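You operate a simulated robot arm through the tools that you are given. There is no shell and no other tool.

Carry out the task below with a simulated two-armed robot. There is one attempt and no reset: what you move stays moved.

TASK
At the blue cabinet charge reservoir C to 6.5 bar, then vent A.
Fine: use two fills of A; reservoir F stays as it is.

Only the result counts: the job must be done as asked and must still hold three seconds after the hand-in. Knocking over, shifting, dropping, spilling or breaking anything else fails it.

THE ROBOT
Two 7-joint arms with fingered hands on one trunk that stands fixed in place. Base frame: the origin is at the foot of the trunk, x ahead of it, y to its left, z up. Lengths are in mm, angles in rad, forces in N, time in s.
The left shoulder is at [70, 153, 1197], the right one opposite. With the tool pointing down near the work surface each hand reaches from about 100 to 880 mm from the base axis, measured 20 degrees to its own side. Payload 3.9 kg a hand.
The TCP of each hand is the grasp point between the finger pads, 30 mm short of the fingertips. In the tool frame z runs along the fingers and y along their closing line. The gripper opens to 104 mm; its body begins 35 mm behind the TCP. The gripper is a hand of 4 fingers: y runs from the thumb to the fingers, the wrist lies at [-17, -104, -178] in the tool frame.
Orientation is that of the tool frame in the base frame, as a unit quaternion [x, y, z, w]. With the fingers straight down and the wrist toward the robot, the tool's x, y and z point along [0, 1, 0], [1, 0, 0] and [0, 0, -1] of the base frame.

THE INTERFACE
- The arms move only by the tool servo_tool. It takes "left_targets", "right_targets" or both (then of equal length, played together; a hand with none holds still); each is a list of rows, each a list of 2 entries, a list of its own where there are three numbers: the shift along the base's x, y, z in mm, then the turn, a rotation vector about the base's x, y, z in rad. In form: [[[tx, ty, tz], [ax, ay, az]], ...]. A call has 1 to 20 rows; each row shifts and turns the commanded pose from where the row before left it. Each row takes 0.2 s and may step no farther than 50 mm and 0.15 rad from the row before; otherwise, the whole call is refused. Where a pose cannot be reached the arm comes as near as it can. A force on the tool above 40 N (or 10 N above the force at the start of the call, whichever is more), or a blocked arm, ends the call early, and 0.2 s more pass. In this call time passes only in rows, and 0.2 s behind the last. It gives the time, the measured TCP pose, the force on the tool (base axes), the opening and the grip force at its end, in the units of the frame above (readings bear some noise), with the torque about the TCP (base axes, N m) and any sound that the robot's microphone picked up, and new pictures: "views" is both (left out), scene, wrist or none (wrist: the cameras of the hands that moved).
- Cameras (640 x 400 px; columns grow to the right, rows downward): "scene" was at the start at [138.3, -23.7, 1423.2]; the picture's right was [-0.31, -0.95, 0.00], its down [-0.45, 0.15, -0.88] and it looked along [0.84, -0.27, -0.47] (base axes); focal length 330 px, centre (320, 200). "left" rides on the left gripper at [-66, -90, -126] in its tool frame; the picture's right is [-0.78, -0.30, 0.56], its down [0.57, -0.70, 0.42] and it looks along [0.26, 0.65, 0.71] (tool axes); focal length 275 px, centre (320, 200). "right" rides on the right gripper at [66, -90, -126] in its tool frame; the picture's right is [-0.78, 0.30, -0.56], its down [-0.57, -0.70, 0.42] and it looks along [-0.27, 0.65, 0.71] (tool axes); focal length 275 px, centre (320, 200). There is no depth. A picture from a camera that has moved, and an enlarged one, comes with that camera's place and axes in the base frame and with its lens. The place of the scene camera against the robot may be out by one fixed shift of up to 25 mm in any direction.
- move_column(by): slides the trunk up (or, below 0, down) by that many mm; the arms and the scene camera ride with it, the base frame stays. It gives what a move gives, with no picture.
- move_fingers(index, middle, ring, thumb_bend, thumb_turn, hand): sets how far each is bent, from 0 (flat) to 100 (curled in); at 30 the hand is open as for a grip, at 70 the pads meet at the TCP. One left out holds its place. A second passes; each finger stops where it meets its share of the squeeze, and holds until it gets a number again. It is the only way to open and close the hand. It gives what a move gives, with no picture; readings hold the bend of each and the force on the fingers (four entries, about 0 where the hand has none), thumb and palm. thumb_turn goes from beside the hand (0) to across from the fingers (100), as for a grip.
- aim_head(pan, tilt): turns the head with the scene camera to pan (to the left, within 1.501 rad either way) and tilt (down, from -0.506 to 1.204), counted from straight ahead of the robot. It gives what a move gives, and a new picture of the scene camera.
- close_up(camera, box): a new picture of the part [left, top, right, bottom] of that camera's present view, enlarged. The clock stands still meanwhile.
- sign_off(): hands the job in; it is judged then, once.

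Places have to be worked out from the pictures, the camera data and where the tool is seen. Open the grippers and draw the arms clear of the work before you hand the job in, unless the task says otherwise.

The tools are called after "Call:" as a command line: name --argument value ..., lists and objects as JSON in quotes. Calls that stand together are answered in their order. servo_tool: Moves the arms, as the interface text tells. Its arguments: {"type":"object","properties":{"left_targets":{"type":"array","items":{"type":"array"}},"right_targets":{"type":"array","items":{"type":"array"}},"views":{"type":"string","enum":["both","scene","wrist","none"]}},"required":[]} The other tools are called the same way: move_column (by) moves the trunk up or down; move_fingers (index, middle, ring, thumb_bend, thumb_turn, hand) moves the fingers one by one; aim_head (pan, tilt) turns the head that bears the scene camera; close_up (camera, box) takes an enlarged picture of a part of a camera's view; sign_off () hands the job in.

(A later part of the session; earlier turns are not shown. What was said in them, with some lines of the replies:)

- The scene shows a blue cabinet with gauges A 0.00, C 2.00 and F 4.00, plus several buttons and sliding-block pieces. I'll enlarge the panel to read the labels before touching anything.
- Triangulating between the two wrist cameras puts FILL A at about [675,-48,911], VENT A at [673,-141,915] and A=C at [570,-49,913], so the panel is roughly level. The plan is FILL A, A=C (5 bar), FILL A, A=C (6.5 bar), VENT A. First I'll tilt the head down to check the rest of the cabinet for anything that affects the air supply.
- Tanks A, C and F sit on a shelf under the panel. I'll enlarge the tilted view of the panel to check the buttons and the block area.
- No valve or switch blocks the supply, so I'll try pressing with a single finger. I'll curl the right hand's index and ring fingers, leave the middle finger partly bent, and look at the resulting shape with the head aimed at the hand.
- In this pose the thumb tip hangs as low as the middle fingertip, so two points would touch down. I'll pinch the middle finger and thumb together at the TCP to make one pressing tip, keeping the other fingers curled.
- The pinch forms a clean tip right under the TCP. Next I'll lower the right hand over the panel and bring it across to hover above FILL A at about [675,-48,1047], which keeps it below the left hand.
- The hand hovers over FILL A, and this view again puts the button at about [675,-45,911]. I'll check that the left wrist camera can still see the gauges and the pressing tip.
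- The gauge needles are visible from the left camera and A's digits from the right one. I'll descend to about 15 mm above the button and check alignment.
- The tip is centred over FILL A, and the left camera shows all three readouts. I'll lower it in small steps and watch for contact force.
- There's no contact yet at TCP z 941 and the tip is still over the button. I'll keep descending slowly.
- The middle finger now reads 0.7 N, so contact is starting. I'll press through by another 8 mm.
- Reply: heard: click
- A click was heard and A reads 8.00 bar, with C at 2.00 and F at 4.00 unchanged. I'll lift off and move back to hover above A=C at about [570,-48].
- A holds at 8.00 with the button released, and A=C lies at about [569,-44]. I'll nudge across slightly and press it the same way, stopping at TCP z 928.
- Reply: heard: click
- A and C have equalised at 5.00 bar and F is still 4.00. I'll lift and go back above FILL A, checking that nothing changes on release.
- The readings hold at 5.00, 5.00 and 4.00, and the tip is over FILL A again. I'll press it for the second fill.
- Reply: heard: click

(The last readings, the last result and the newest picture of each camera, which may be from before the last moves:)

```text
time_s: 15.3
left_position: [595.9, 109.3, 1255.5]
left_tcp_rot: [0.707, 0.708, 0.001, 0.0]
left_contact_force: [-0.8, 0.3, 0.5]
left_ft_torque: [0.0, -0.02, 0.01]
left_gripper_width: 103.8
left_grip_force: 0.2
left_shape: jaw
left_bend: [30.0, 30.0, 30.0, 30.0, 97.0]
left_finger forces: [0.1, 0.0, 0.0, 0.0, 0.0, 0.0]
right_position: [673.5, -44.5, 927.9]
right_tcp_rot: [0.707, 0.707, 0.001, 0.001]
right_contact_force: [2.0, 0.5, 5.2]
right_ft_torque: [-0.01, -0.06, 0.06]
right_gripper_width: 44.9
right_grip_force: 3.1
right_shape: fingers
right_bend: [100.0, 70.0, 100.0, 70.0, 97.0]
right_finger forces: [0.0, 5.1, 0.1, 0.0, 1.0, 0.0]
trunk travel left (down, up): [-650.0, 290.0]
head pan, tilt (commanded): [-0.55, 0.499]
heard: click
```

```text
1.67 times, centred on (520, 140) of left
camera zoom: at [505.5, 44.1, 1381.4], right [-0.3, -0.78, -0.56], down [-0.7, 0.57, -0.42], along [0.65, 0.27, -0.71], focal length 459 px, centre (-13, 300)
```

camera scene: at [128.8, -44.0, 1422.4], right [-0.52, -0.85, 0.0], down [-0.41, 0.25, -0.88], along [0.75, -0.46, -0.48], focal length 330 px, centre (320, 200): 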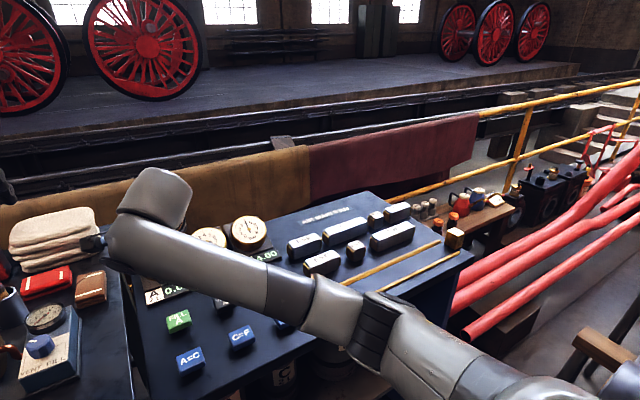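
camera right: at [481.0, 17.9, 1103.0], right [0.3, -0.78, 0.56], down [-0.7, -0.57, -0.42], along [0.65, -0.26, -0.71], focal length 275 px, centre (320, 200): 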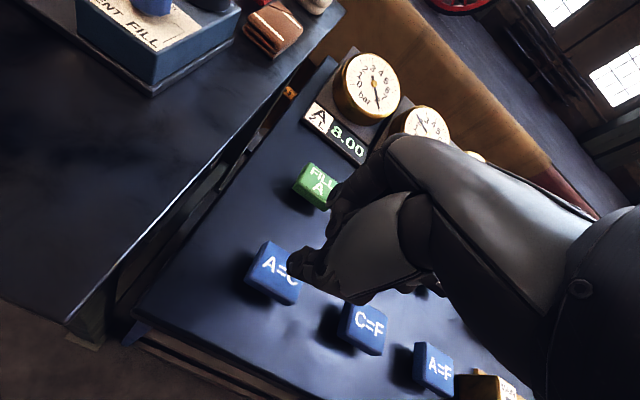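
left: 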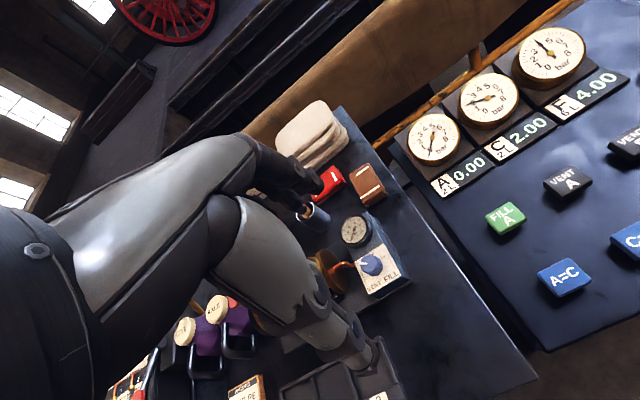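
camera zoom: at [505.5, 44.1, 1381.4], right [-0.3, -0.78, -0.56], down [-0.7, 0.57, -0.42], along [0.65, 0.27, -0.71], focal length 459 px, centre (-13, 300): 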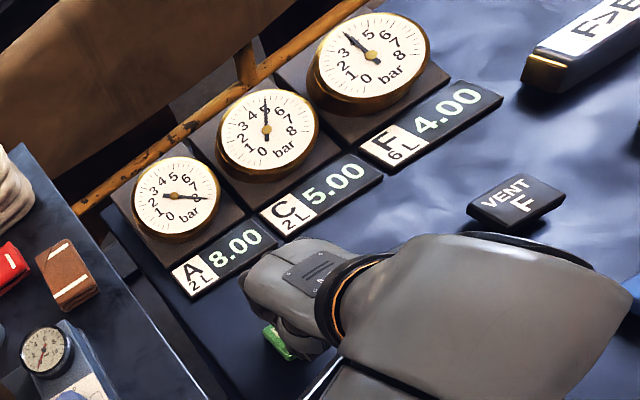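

A is at 8.00 again and C stays at 5.00. I'll lift and move to hover over A=C.

Call:
servo_tool --right_targets '[[[0, 0, 20], [0, 0, 0]], [[0, 0, 30], [0, 0, 0]], [[-35, 1, 0], [0, 0, 0]], [[-35, 1, 0], [0, 0, 0]], [[-34, 0, 0], [0, 0, 0]], [[0, 0, 0], [0, 0, 0]]]' --views "none"

Call:
close_up --camera "right" --box '[200, 160, 400, 340]'

Call:
close_up --camera "left" --box '[400, 20, 640, 260]'

```text
time_s: 16.7
left_position: [596.9, 110.2, 1255.5]
left_tcp_rot: [0.707, 0.707, 0.0, -0.001]
left_contact_force: [0.1, 0.2, -0.2]
left_ft_torque: [-0.01, 0.0, 0.0]
left_gripper_width: 103.7
left_grip_force: 0.1
left_shape: jaw
left_bend: [30.0, 30.0, 30.0, 30.0, 97.0]
left_finger forces: [0.1, 0.0, 0.0, 0.0, 0.0, 0.1]
right_position: [575.7, -53.8, 986.0]
right_tcp_rot: [0.709, 0.705, 0.001, 0.012]
right_contact_force: [0.1, -0.3, -1.0]
right_ft_torque: [0.0, -0.03, -0.03]
right_gripper_width: 45.2
right_grip_force: 0.0
right_shape: fingers
right_bend: [100.0, 70.0, 100.0, 70.0, 97.0]
right_finger forces: [0.0, 0.1, 0.0, 0.0, 0.1, 0.1]
trunk travel left (down, up): [-650.0, 290.0]
head pan, tilt (commanded): [-0.55, 0.499]
```

```text
2.22 times, centred on (300, 250) of right
camera zoom: at [482.9, 15.8, 1108.5], right [0.28, -0.77, 0.57], down [-0.7, -0.58, -0.43], along [0.66, -0.28, -0.7], focal length 612 px, centre (364, 89)
```

zoom: 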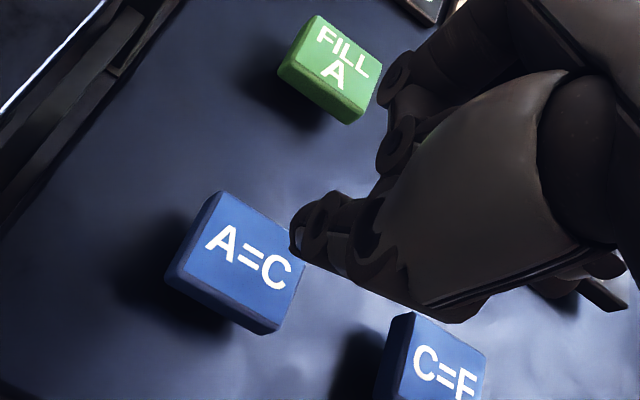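

```text
1.67 times, centred on (520, 140) of left
camera zoom: at [506.7, 44.0, 1380.8], right [-0.3, -0.78, -0.56], down [-0.7, 0.57, -0.42], along [0.65, 0.27, -0.71], focal length 459 px, centre (-13, 300)
```

zoom: 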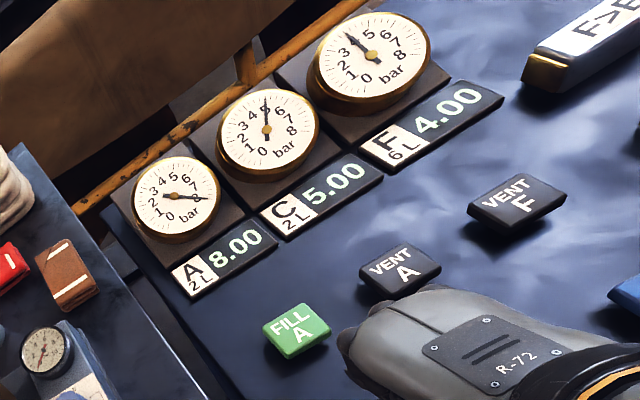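

The arm came up about 10 mm off and slightly turned ([575.7,-53.8,986]). I'll hold still for a moment to see whether it settles.

Call:
servo_tool --right_targets '[[[0, 0, 0], [0, 0, 0]], [[0, 0, 0], [0, 0, 0]]]' --views "scene"

```text
time_s: 17.3
left_position: [596.4, 110.7, 1255.6]
left_tcp_rot: [0.706, 0.708, 0.0, 0.0]
left_contact_force: [-0.4, -0.5, -0.7]
left_ft_torque: [0.01, -0.02, 0.0]
left_gripper_width: 103.6
left_grip_force: 0.0
left_shape: jaw
left_bend: [30.0, 30.0, 30.0, 30.0, 97.0]
left_finger forces: [0.0, 0.0, 0.0, 0.0, 0.0, 0.0]
right_position: [574.8, -51.9, 984.3]
right_tcp_rot: [0.708, 0.706, 0.0, 0.012]
right_contact_force: [-0.1, 0.3, -0.5]
right_ft_torque: [0.02, 0.01, 0.0]
right_gripper_width: 44.7
right_grip_force: 0.1
right_shape: fingers
right_bend: [100.0, 70.0, 100.0, 70.0, 97.0]
right_finger forces: [0.0, 0.0, 0.1, 0.0, 0.1, 0.0]
trunk travel left (down, up): [-650.0, 290.0]
head pan, tilt (commanded): [-0.55, 0.499]
camera scene: at [129.5, -42.5, 1422.3], right [-0.52, -0.85, 0.0], down [-0.41, 0.25, -0.88], along [0.75, -0.46, -0.48], focal length 330 px, centre (320, 200)
```

scene: 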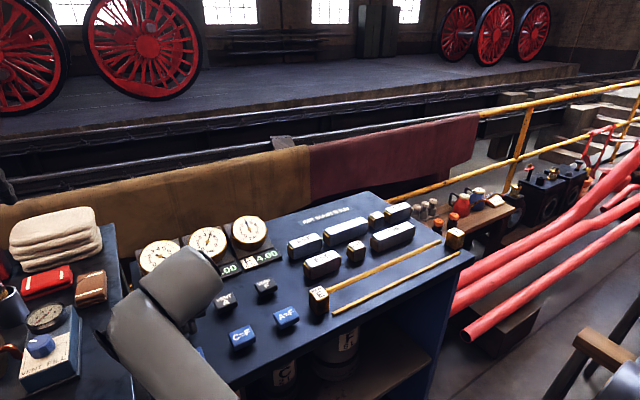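

It is settling slowly, with a few mm of error left, probably from an awkward elbow posture. I'll raise the hand 40 mm, wait, and see whether tracking recovers before pressing.

Call:
servo_tool --right_targets '[[[0, 0, 20], [0, 0, 0]], [[0, 0, 20], [0, 0, 0]], [[0, 0, 0], [0, 0, 0]], [[0, 0, 0], [0, 0, 0]], [[0, 0, 0], [0, 0, 0]]]' --views "none"

```text
time_s: 18.5
left_position: [595.3, 111.2, 1255.1]
left_tcp_rot: [0.706, 0.708, 0.0, 0.0]
left_contact_force: [-0.3, -1.1, -0.1]
left_ft_torque: [-0.03, 0.02, -0.02]
left_gripper_width: 103.8
left_grip_force: 0.1
left_shape: jaw
left_bend: [30.0, 30.0, 30.0, 30.0, 97.0]
left_finger forces: [0.1, 0.0, 0.1, 0.0, 0.1, 0.0]
right_position: [572.5, -57.4, 1017.7]
right_tcp_rot: [0.711, 0.703, -0.007, 0.011]
right_contact_force: [-0.8, 0.3, -0.6]
right_ft_torque: [0.01, -0.03, -0.01]
right_gripper_width: 44.9
right_grip_force: 0.2
right_shape: fingers
right_bend: [100.0, 70.0, 100.0, 70.0, 97.0]
right_finger forces: [0.0, 0.1, 0.0, 0.0, 0.0, 0.0]
trunk travel left (down, up): [-650.0, 290.0]
head pan, tilt (commanded): [-0.55, 0.499]
```

The hand is held about 15 mm short in y, which looks like a joint limit. I'll turn the hand 0.3 rad about the vertical so the wrist points back toward the right shoulder; the tip sits on that axis, so its place should not change.

Call:
servo_tool --right_targets '[[[0, 0, 0], [0, 0, 0.1]], [[0, 0, 0], [0, 0, 0.1]], [[0, 0, 0], [0, 0, 0.1]], [[0, 0, 0], [0, 0, 0]], [[0, 0, 0], [0, 0, 0]]]' --views "none"

```text
time_s: 19.7
left_position: [596.3, 110.1, 1255.8]
left_tcp_rot: [0.707, 0.707, -0.001, -0.001]
left_contact_force: [1.0, 0.3, 0.4]
left_ft_torque: [-0.03, 0.02, 0.01]
left_gripper_width: 103.9
left_grip_force: 0.1
left_shape: jaw
left_bend: [30.0, 30.0, 30.0, 30.0, 97.0]
left_finger forces: [0.0, 0.0, 0.0, 0.0, 0.0, 0.0]
right_position: [569.5, -45.2, 1018.0]
right_tcp_rot: [0.592, 0.806, 0.001, -0.001]
right_contact_force: [0.6, 0.5, 0.4]
right_ft_torque: [0.02, 0.02, -0.01]
right_gripper_width: 44.8
right_grip_force: 0.1
right_shape: fingers
right_bend: [100.0, 70.0, 100.0, 70.0, 97.0]
right_finger forces: [0.1, 0.0, 0.0, 0.1, 0.1, 0.1]
trunk travel left (down, up): [-650.0, 290.0]
head pan, tilt (commanded): [-0.55, 0.499]
```

Tracking is restored at [569.5,-45.2,1018] with the fingers still vertical. I'll come down to hover and check alignment over A=C.

Call:
servo_tool --right_targets '[[[0, 0, -20], [0, 0, 0]], [[0, 0, -20], [0, 0, 0]], [[0, 0, -15], [0, 0, 0]], [[0, 0, 0], [0, 0, 0]]]' --views "wrist"

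Call:
close_up --camera "right" --box '[200, 160, 400, 340]'

Call:
close_up --camera "left" --box '[400, 20, 640, 260]'

```text
time_s: 20.7
left_position: [597.5, 110.7, 1255.5]
left_tcp_rot: [0.707, 0.707, 0.0, -0.001]
left_contact_force: [0.3, 0.3, -0.2]
left_ft_torque: [-0.02, -0.01, 0.01]
left_gripper_width: 103.5
left_grip_force: 0.0
left_shape: jaw
left_bend: [30.0, 30.0, 30.0, 30.0, 97.0]
left_finger forces: [0.1, 0.0, 0.0, 0.1, 0.1, 0.1]
right_position: [569.5, -47.4, 966.3]
right_tcp_rot: [0.593, 0.805, 0.0, 0.005]
right_contact_force: [0.1, -0.8, -1.0]
right_ft_torque: [0.01, 0.06, 0.06]
right_gripper_width: 45.0
right_grip_force: 0.0
right_shape: fingers
right_bend: [100.0, 70.0, 100.0, 70.0, 97.0]
right_finger forces: [0.1, 0.1, 0.1, 0.1, 0.0, 0.0]
trunk travel left (down, up): [-650.0, 290.0]
head pan, tilt (commanded): [-0.55, 0.499]
camera right: at [463.7, -9.4, 1090.8], right [0.51, -0.65, 0.57], down [-0.5, -0.76, -0.42], along [0.7, -0.07, -0.71], focal length 275 px, centre (320, 200)
```

right: 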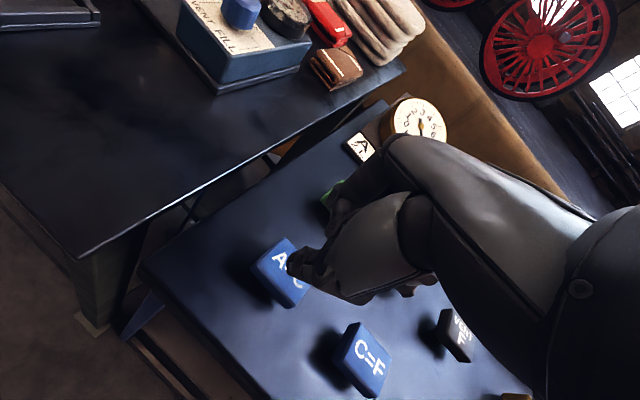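

```text
2.22 times, centred on (300, 250) of right
camera zoom: at [463.7, -9.4, 1090.8], right [0.51, -0.65, 0.57], down [-0.5, -0.76, -0.42], along [0.7, -0.07, -0.71], focal length 612 px, centre (364, 89)
```

zoom: 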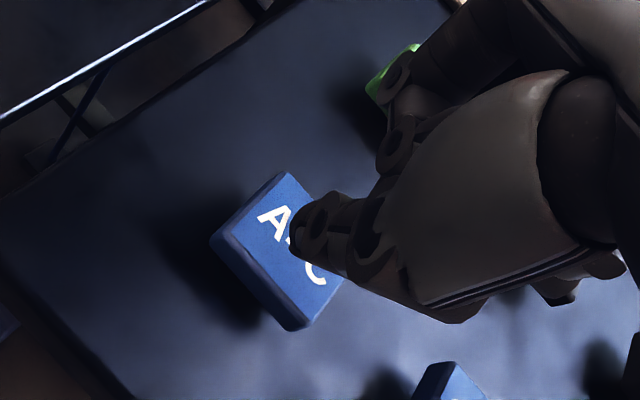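

```text
1.67 times, centred on (520, 140) of left
camera zoom: at [506.1, 44.0, 1381.1], right [-0.3, -0.78, -0.56], down [-0.7, 0.57, -0.42], along [0.65, 0.27, -0.71], focal length 459 px, centre (-13, 300)
```

zoom: 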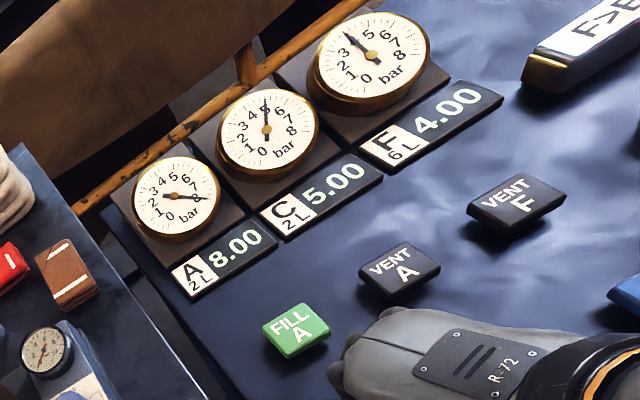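

The readings still hold, and a small limit error is creeping back as the hand lowers. I'll add another 0.2 rad of turn and recheck.

Call:
servo_tool --right_targets '[[[0, 0, 0], [0, 0, 0.1]], [[0, 0, 0], [0, 0, 0.1]], [[0, 0, 0], [0, 0, 0]], [[0, 0, 0], [0, 0, 0]]]' --views "none"

Call:
close_up --camera "right" --box '[200, 160, 400, 340]'

```text
time_s: 21.7
left_position: [597.1, 110.3, 1255.4]
left_tcp_rot: [0.707, 0.707, 0.0, 0.001]
left_contact_force: [0.3, 0.2, -0.4]
left_ft_torque: [0.0, -0.02, 0.01]
left_gripper_width: 103.5
left_grip_force: 0.1
left_shape: jaw
left_bend: [30.0, 30.0, 30.0, 30.0, 97.0]
left_finger forces: [0.0, 0.0, 0.1, 0.1, 0.1, 0.1]
right_position: [569.4, -45.5, 963.4]
right_tcp_rot: [0.51, 0.86, 0.0, 0.0]
right_contact_force: [0.6, -1.2, 0.3]
right_ft_torque: [-0.01, -0.02, -0.01]
right_gripper_width: 44.9
right_grip_force: 0.1
right_shape: fingers
right_bend: [100.0, 70.0, 100.0, 70.0, 97.0]
right_finger forces: [0.1, 0.1, 0.1, 0.0, 0.0, 0.1]
trunk travel left (down, up): [-650.0, 290.0]
head pan, tilt (commanded): [-0.55, 0.499]
```

```text
2.22 times, centred on (300, 250) of right
camera zoom: at [457.9, -29.6, 1088.2], right [0.63, -0.54, 0.56], down [-0.34, -0.84, -0.42], along [0.7, 0.08, -0.71], focal length 612 px, centre (364, 89)
```

zoom: 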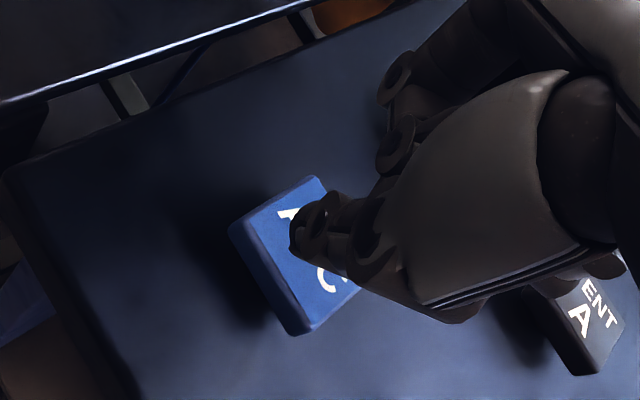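

The hand tracks well now at [569.4,-45.5,963] with the tip over A=C. I'll press it.

Call:
servo_tool --right_targets '[[[0, 1, -14], [0, 0, 0]], [[0, 0, -10], [0, 0, 0]], [[0, 0, -3], [0, 0, 0]], [[0, 0, -3], [0, 0, 0]], [[0, 0, -3], [0, 0, 0]], [[0, 0, -2], [0, 0, 0]]]' --views "none"

Call:
close_up --camera "left" --box '[400, 20, 640, 260]'

Call:
close_up --camera "right" --box '[200, 160, 400, 340]'

```text
time_s: 23.1
left_position: [594.2, 111.0, 1256.8]
left_tcp_rot: [0.707, 0.707, 0.0, 0.0]
left_contact_force: [-0.2, 0.1, -0.3]
left_ft_torque: [0.01, 0.01, 0.02]
left_gripper_width: 103.8
left_grip_force: 0.2
left_shape: jaw
left_bend: [30.0, 30.0, 30.0, 30.0, 97.0]
left_finger forces: [0.0, 0.0, 0.0, 0.0, 0.0, 0.0]
right_position: [567.4, -44.6, 929.8]
right_tcp_rot: [0.51, 0.86, 0.002, 0.0]
right_contact_force: [-0.1, -0.3, 8.4]
right_ft_torque: [-0.04, 0.08, 0.03]
right_gripper_width: 44.6
right_grip_force: 3.4
right_shape: fingers
right_bend: [100.0, 70.0, 100.0, 71.0, 97.0]
right_finger forces: [0.1, 0.4, 0.0, 0.0, 7.7, 0.0]
trunk travel left (down, up): [-650.0, 290.0]
head pan, tilt (commanded): [-0.55, 0.499]
heard: click
```

```text
1.67 times, centred on (520, 140) of left
camera zoom: at [504.6, 44.0, 1381.8], right [-0.29, -0.78, -0.56], down [-0.7, 0.57, -0.43], along [0.65, 0.27, -0.71], focal length 459 px, centre (-13, 300)
```

zoom: 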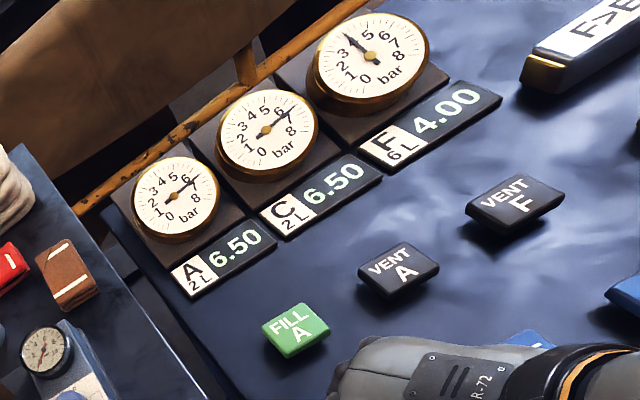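

```text
2.22 times, centred on (300, 250) of right
camera zoom: at [456.1, -28.9, 1054.8], right [0.63, -0.54, 0.56], down [-0.34, -0.84, -0.43], along [0.7, 0.08, -0.71], focal length 612 px, centre (364, 89)
```

zoom: 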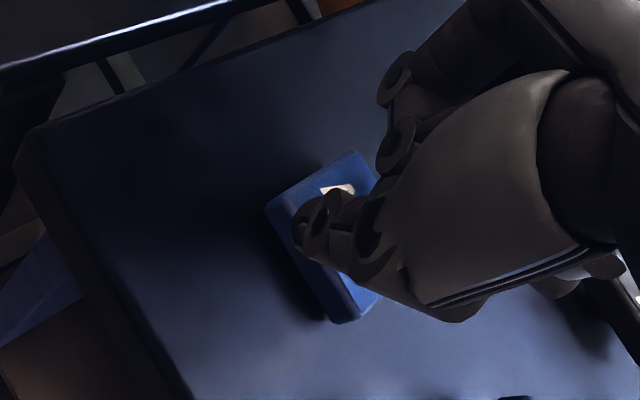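

A and C both read 6.50 bar and F stays at 4.00. I'll lift and move above VENT A at about [673,-140], turning back part of the yaw on the way.

Call:
servo_tool --right_targets '[[[0, 0, 20], [0, 0, 0]], [[0, 0, 35], [0, 0, 0]], [[26, -24, 0], [0, 0, -0.1]], [[26, -24, 0], [0, 0, -0.1]], [[26, -24, 0], [0, 0, -0.1]], [[26, -23, 0], [0, 0, 0]], [[0, 0, 0], [0, 0, 0]], [[0, 0, 0], [0, 0, 0]]]' --views "wrist"

Call:
close_up --camera "right" --box '[200, 160, 400, 340]'

Call:
close_up --camera "left" --box '[400, 20, 640, 260]'

```text
time_s: 24.9
left_position: [596.7, 110.0, 1255.6]
left_tcp_rot: [0.706, 0.708, 0.001, 0.0]
left_contact_force: [-1.0, 0.2, 0.3]
left_ft_torque: [-0.03, -0.02, 0.02]
left_gripper_width: 103.6
left_grip_force: 0.1
left_shape: jaw
left_bend: [30.0, 30.0, 30.0, 30.0, 97.0]
left_finger forces: [0.0, 0.1, 0.0, 0.0, 0.1, 0.1]
right_position: [672.4, -136.8, 980.5]
right_tcp_rot: [0.632, 0.775, 0.0, 0.0]
right_contact_force: [0.4, 0.7, 0.5]
right_ft_torque: [-0.01, 0.03, -0.02]
right_gripper_width: 44.8
right_grip_force: 0.0
right_shape: fingers
right_bend: [100.0, 70.0, 100.0, 70.0, 97.0]
right_finger forces: [0.0, 0.1, 0.0, 0.0, 0.0, 0.0]
trunk travel left (down, up): [-650.0, 290.0]
head pan, tilt (commanded): [-0.55, 0.499]
camera right: at [570.9, -90.3, 1106.9], right [0.45, -0.7, 0.56], down [-0.57, -0.7, -0.42], along [0.69, -0.13, -0.71], focal length 275 px, centre (320, 200)
```

right: 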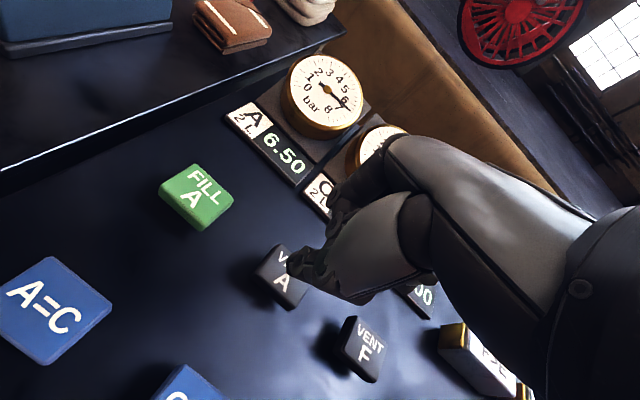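

```text
2.22 times, centred on (300, 250) of right
camera zoom: at [570.9, -90.3, 1106.9], right [0.45, -0.7, 0.56], down [-0.57, -0.7, -0.42], along [0.69, -0.13, -0.71], focal length 612 px, centre (364, 89)
```

zoom: 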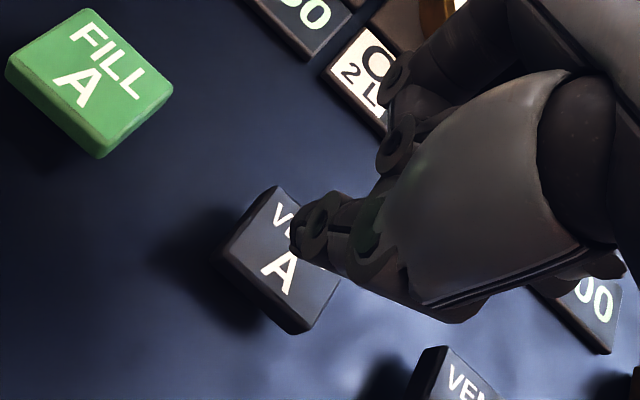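

```text
1.67 times, centred on (520, 140) of left
camera zoom: at [506.1, 44.0, 1381.1], right [-0.3, -0.78, -0.56], down [-0.7, 0.57, -0.42], along [0.65, 0.27, -0.71], focal length 459 px, centre (-13, 300)
```

zoom: 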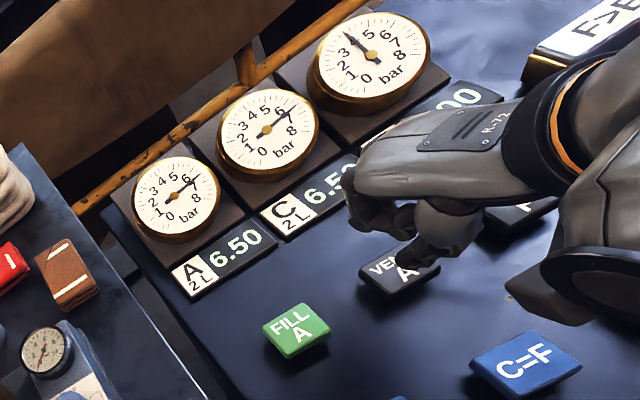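

Readings hold at A 6.50 and C 6.50, and VENT A lies at about [672,-140], right under the tip. I'll press it.

Call:
servo_tool --right_targets '[[[0, -3, -20], [0, 0, 0]], [[0, 0, -15], [0, 0, 0]], [[0, 0, -8], [0, 0, 0]], [[0, 0, -3], [0, 0, 0]], [[0, 0, -3], [0, 0, 0]], [[0, 0, -3], [0, 0, 0]], [[0, 0, -2], [0, 0, 0]]]' --views "none"

Call:
close_up --camera "left" --box '[400, 20, 640, 260]'

Call:
close_up --camera "right" --box '[200, 60, 400, 340]'

```text
time_s: 26.5
left_position: [595.1, 111.1, 1257.1]
left_tcp_rot: [0.706, 0.708, 0.0, 0.0]
left_contact_force: [-0.1, 0.5, -0.5]
left_ft_torque: [0.0, -0.02, -0.01]
left_gripper_width: 103.6
left_grip_force: 0.1
left_shape: jaw
left_bend: [30.0, 30.0, 30.0, 30.0, 97.0]
left_finger forces: [0.0, 0.1, 0.0, 0.1, 0.1, 0.1]
right_position: [672.6, -141.1, 930.1]
right_tcp_rot: [0.632, 0.775, 0.001, 0.001]
right_contact_force: [1.2, 0.1, 4.5]
right_ft_torque: [-0.03, -0.08, 0.05]
right_gripper_width: 44.9
right_grip_force: 2.5
right_shape: fingers
right_bend: [100.0, 70.0, 100.0, 70.0, 97.0]
right_finger forces: [0.0, 4.4, 0.0, 0.0, 0.3, 0.0]
trunk travel left (down, up): [-650.0, 290.0]
head pan, tilt (commanded): [-0.55, 0.499]
heard: click
```

```text
1.67 times, centred on (520, 140) of left
camera zoom: at [505.6, 44.2, 1381.3], right [-0.3, -0.78, -0.56], down [-0.7, 0.57, -0.42], along [0.65, 0.27, -0.71], focal length 459 px, centre (-13, 300)
```

zoom: 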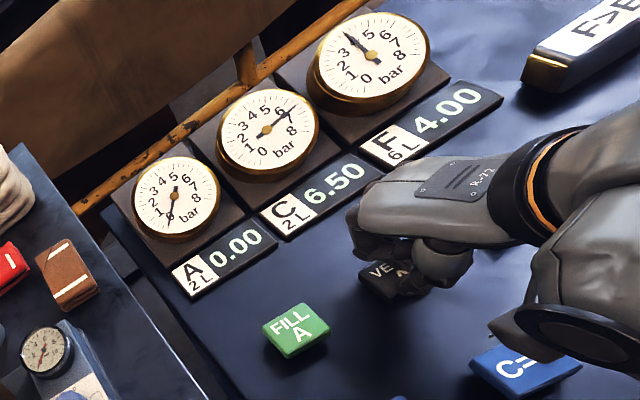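

```text
1.43 times, centred on (300, 200) of right
camera zoom: at [570.8, -94.2, 1055.3], right [0.44, -0.7, 0.56], down [-0.57, -0.7, -0.43], along [0.69, -0.13, -0.71], focal length 393 px, centre (349, 200)
```

zoom: 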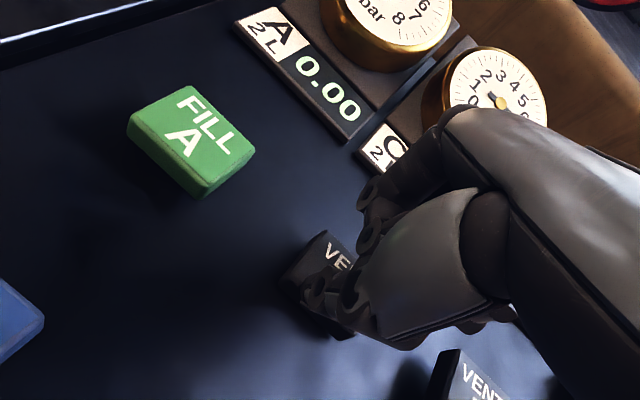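

A reads 0.00, C 6.50 and F 4.00, which is the requested end state. I'll lift straight off and draw the right arm back to where it started, clear of the work.

Call:
servo_tool --right_targets '[[[0, 0, 20], [0, 0, 0]], [[0, 0, 35], [0, 0, 0]], [[0, 0, 35], [0, 0, 0]], [[0, 0, 35], [0, 0, 0]], [[-19, -35, 10], [0, 0, 0]], [[-19, -35, 10], [0, 0, -0.1]], [[-20, -30, 25], [0, 0, -0.1]], [[-20, -25, 30], [0, 0, 0]], [[-20, -25, 30], [0, 0, 0]], [[-20, -20, 30], [0, 0, 0]], [[-20, -15, 30], [0, 0, 0]], [[-20, -10, 25], [0, 0, 0]], [[0, 0, 0], [0, 0, 0]]]' --views "both"

```text
time_s: 29.3
left_position: [597.0, 112.0, 1254.8]
left_tcp_rot: [0.706, 0.708, 0.0, -0.001]
left_contact_force: [-0.9, -0.6, -0.7]
left_ft_torque: [0.0, 0.0, 0.01]
left_gripper_width: 103.7
left_grip_force: 0.1
left_shape: jaw
left_bend: [30.0, 30.0, 30.0, 30.0, 97.0]
left_finger forces: [0.0, 0.0, 0.0, 0.1, 0.0, 0.1]
right_position: [514.3, -338.6, 1244.4]
right_tcp_rot: [0.707, 0.708, -0.001, -0.001]
right_contact_force: [0.3, -0.6, 0.0]
right_ft_torque: [-0.01, 0.01, -0.03]
right_gripper_width: 45.0
right_grip_force: 0.0
right_shape: fingers
right_bend: [100.0, 70.0, 100.0, 70.0, 97.0]
right_finger forces: [0.1, 0.0, 0.1, 0.0, 0.1, 0.1]
trunk travel left (down, up): [-650.0, 290.0]
head pan, tilt (commanded): [-0.55, 0.499]
camera scene: at [130.2, -42.1, 1422.3], right [-0.52, -0.85, 0.0], down [-0.41, 0.25, -0.88], along [0.75, -0.46, -0.48], focal length 330 px, centre (320, 200)
camera right: at [424.5, -271.8, 1369.3], right [0.3, -0.78, 0.56], down [-0.7, -0.57, -0.42], along [0.65, -0.26, -0.71], focal length 275 px, centre (320, 200)
```

scene: 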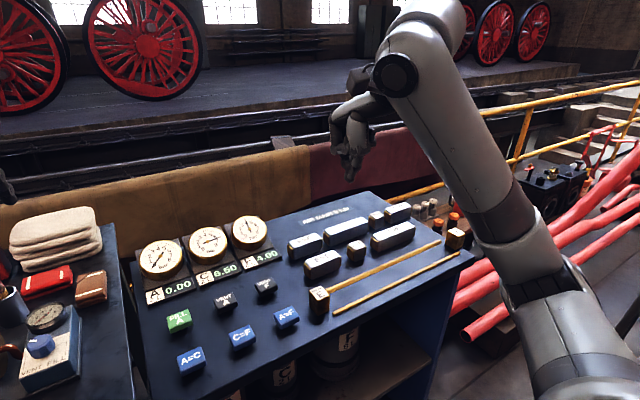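
right: 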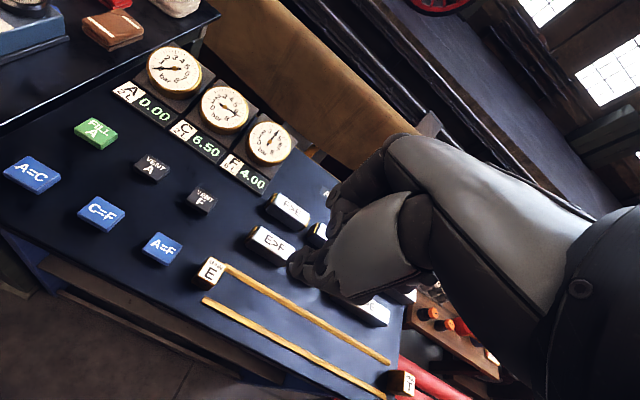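

The right arm is clear, and the panel reads A 0.00, C 6.50, F 4.00 with nothing else moved. I'll open the right hand and take a last look at the panel before handing in.

Call:
move_fingers --hand "right" --index 30 --middle 30 --ring 30 --thumb_bend 30

Call:
close_up --camera "left" --box '[400, 20, 640, 260]'

Call:
close_up --camera "scene" --box '[120, 180, 480, 400]'

```text
time_s: 30.3
left_position: [595.0, 111.2, 1256.0]
left_tcp_rot: [0.707, 0.707, 0.0, 0.0]
left_contact_force: [0.1, -0.3, -0.4]
left_ft_torque: [0.01, 0.01, 0.01]
left_gripper_width: 103.6
left_grip_force: 0.0
left_shape: jaw
left_bend: [30.0, 30.0, 30.0, 30.0, 97.0]
left_finger forces: [0.0, 0.0, 0.0, 0.0, 0.1, 0.1]
right_position: [513.8, -338.8, 1243.7]
right_tcp_rot: [0.707, 0.707, 0.0, -0.001]
right_contact_force: [0.1, 0.5, -0.7]
right_ft_torque: [-0.02, -0.04, 0.0]
right_gripper_width: 104.2
right_grip_force: 0.1
right_shape: fingers
right_bend: [30.0, 30.0, 30.0, 30.0, 97.0]
right_finger forces: [0.0, 0.0, 0.0, 0.0, 0.0, 0.0]
trunk travel left (down, up): [-650.0, 290.0]
head pan, tilt (commanded): [-0.55, 0.499]
```

```text
1.67 times, centred on (520, 140) of left
camera zoom: at [506.0, 43.8, 1381.1], right [-0.3, -0.78, -0.56], down [-0.7, 0.57, -0.42], along [0.65, 0.27, -0.71], focal length 459 px, centre (-13, 300)
```

zoom: 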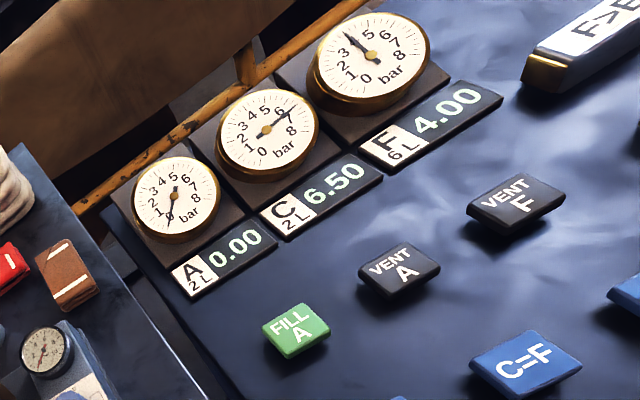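

```text
1.78 times, centred on (300, 290) of scene
camera zoom: at [129.1, -42.8, 1422.4], right [-0.52, -0.85, 0.0], down [-0.41, 0.25, -0.88], along [0.75, -0.46, -0.48], focal length 586 px, centre (356, 40)
```

zoom: 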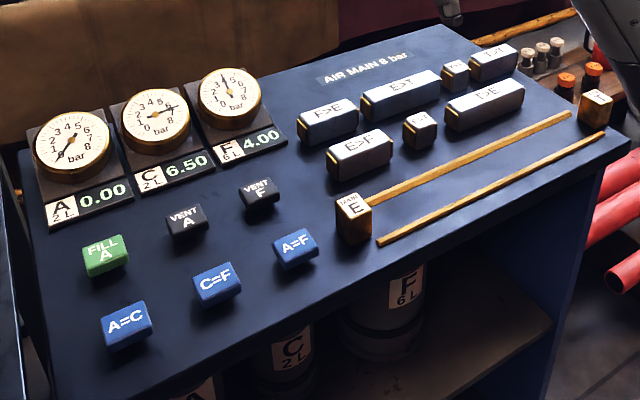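

The panel is steady at A 0.00, C 6.50 and F 4.00 after exactly two fills of A. Both hands are open and clear, and nothing else has moved, so I'm handing the job in.

Call:
sign_off

```text
The job is handed in.
```

Reservoir C is at 6.50 bar, A is vented to 0.00, and F is still at 4.00, as read from the panel just before I handed the job in.

It took two fills of A, as you asked:
1. **First fill:** I filled A to 8 bar and equalised it with C, which left both at 5.00.
2. **Second fill:** I filled A to 8 bar again and equalised, which left both at 6.50.
3. **Vent:** I vented A.

The right arm drifted a few mm off before the second A=C press. I turned the hand to correct it before pressing, and the press worked normally. Both hands are open and clear of the cabinet, and the last pictures show nothing else moved.
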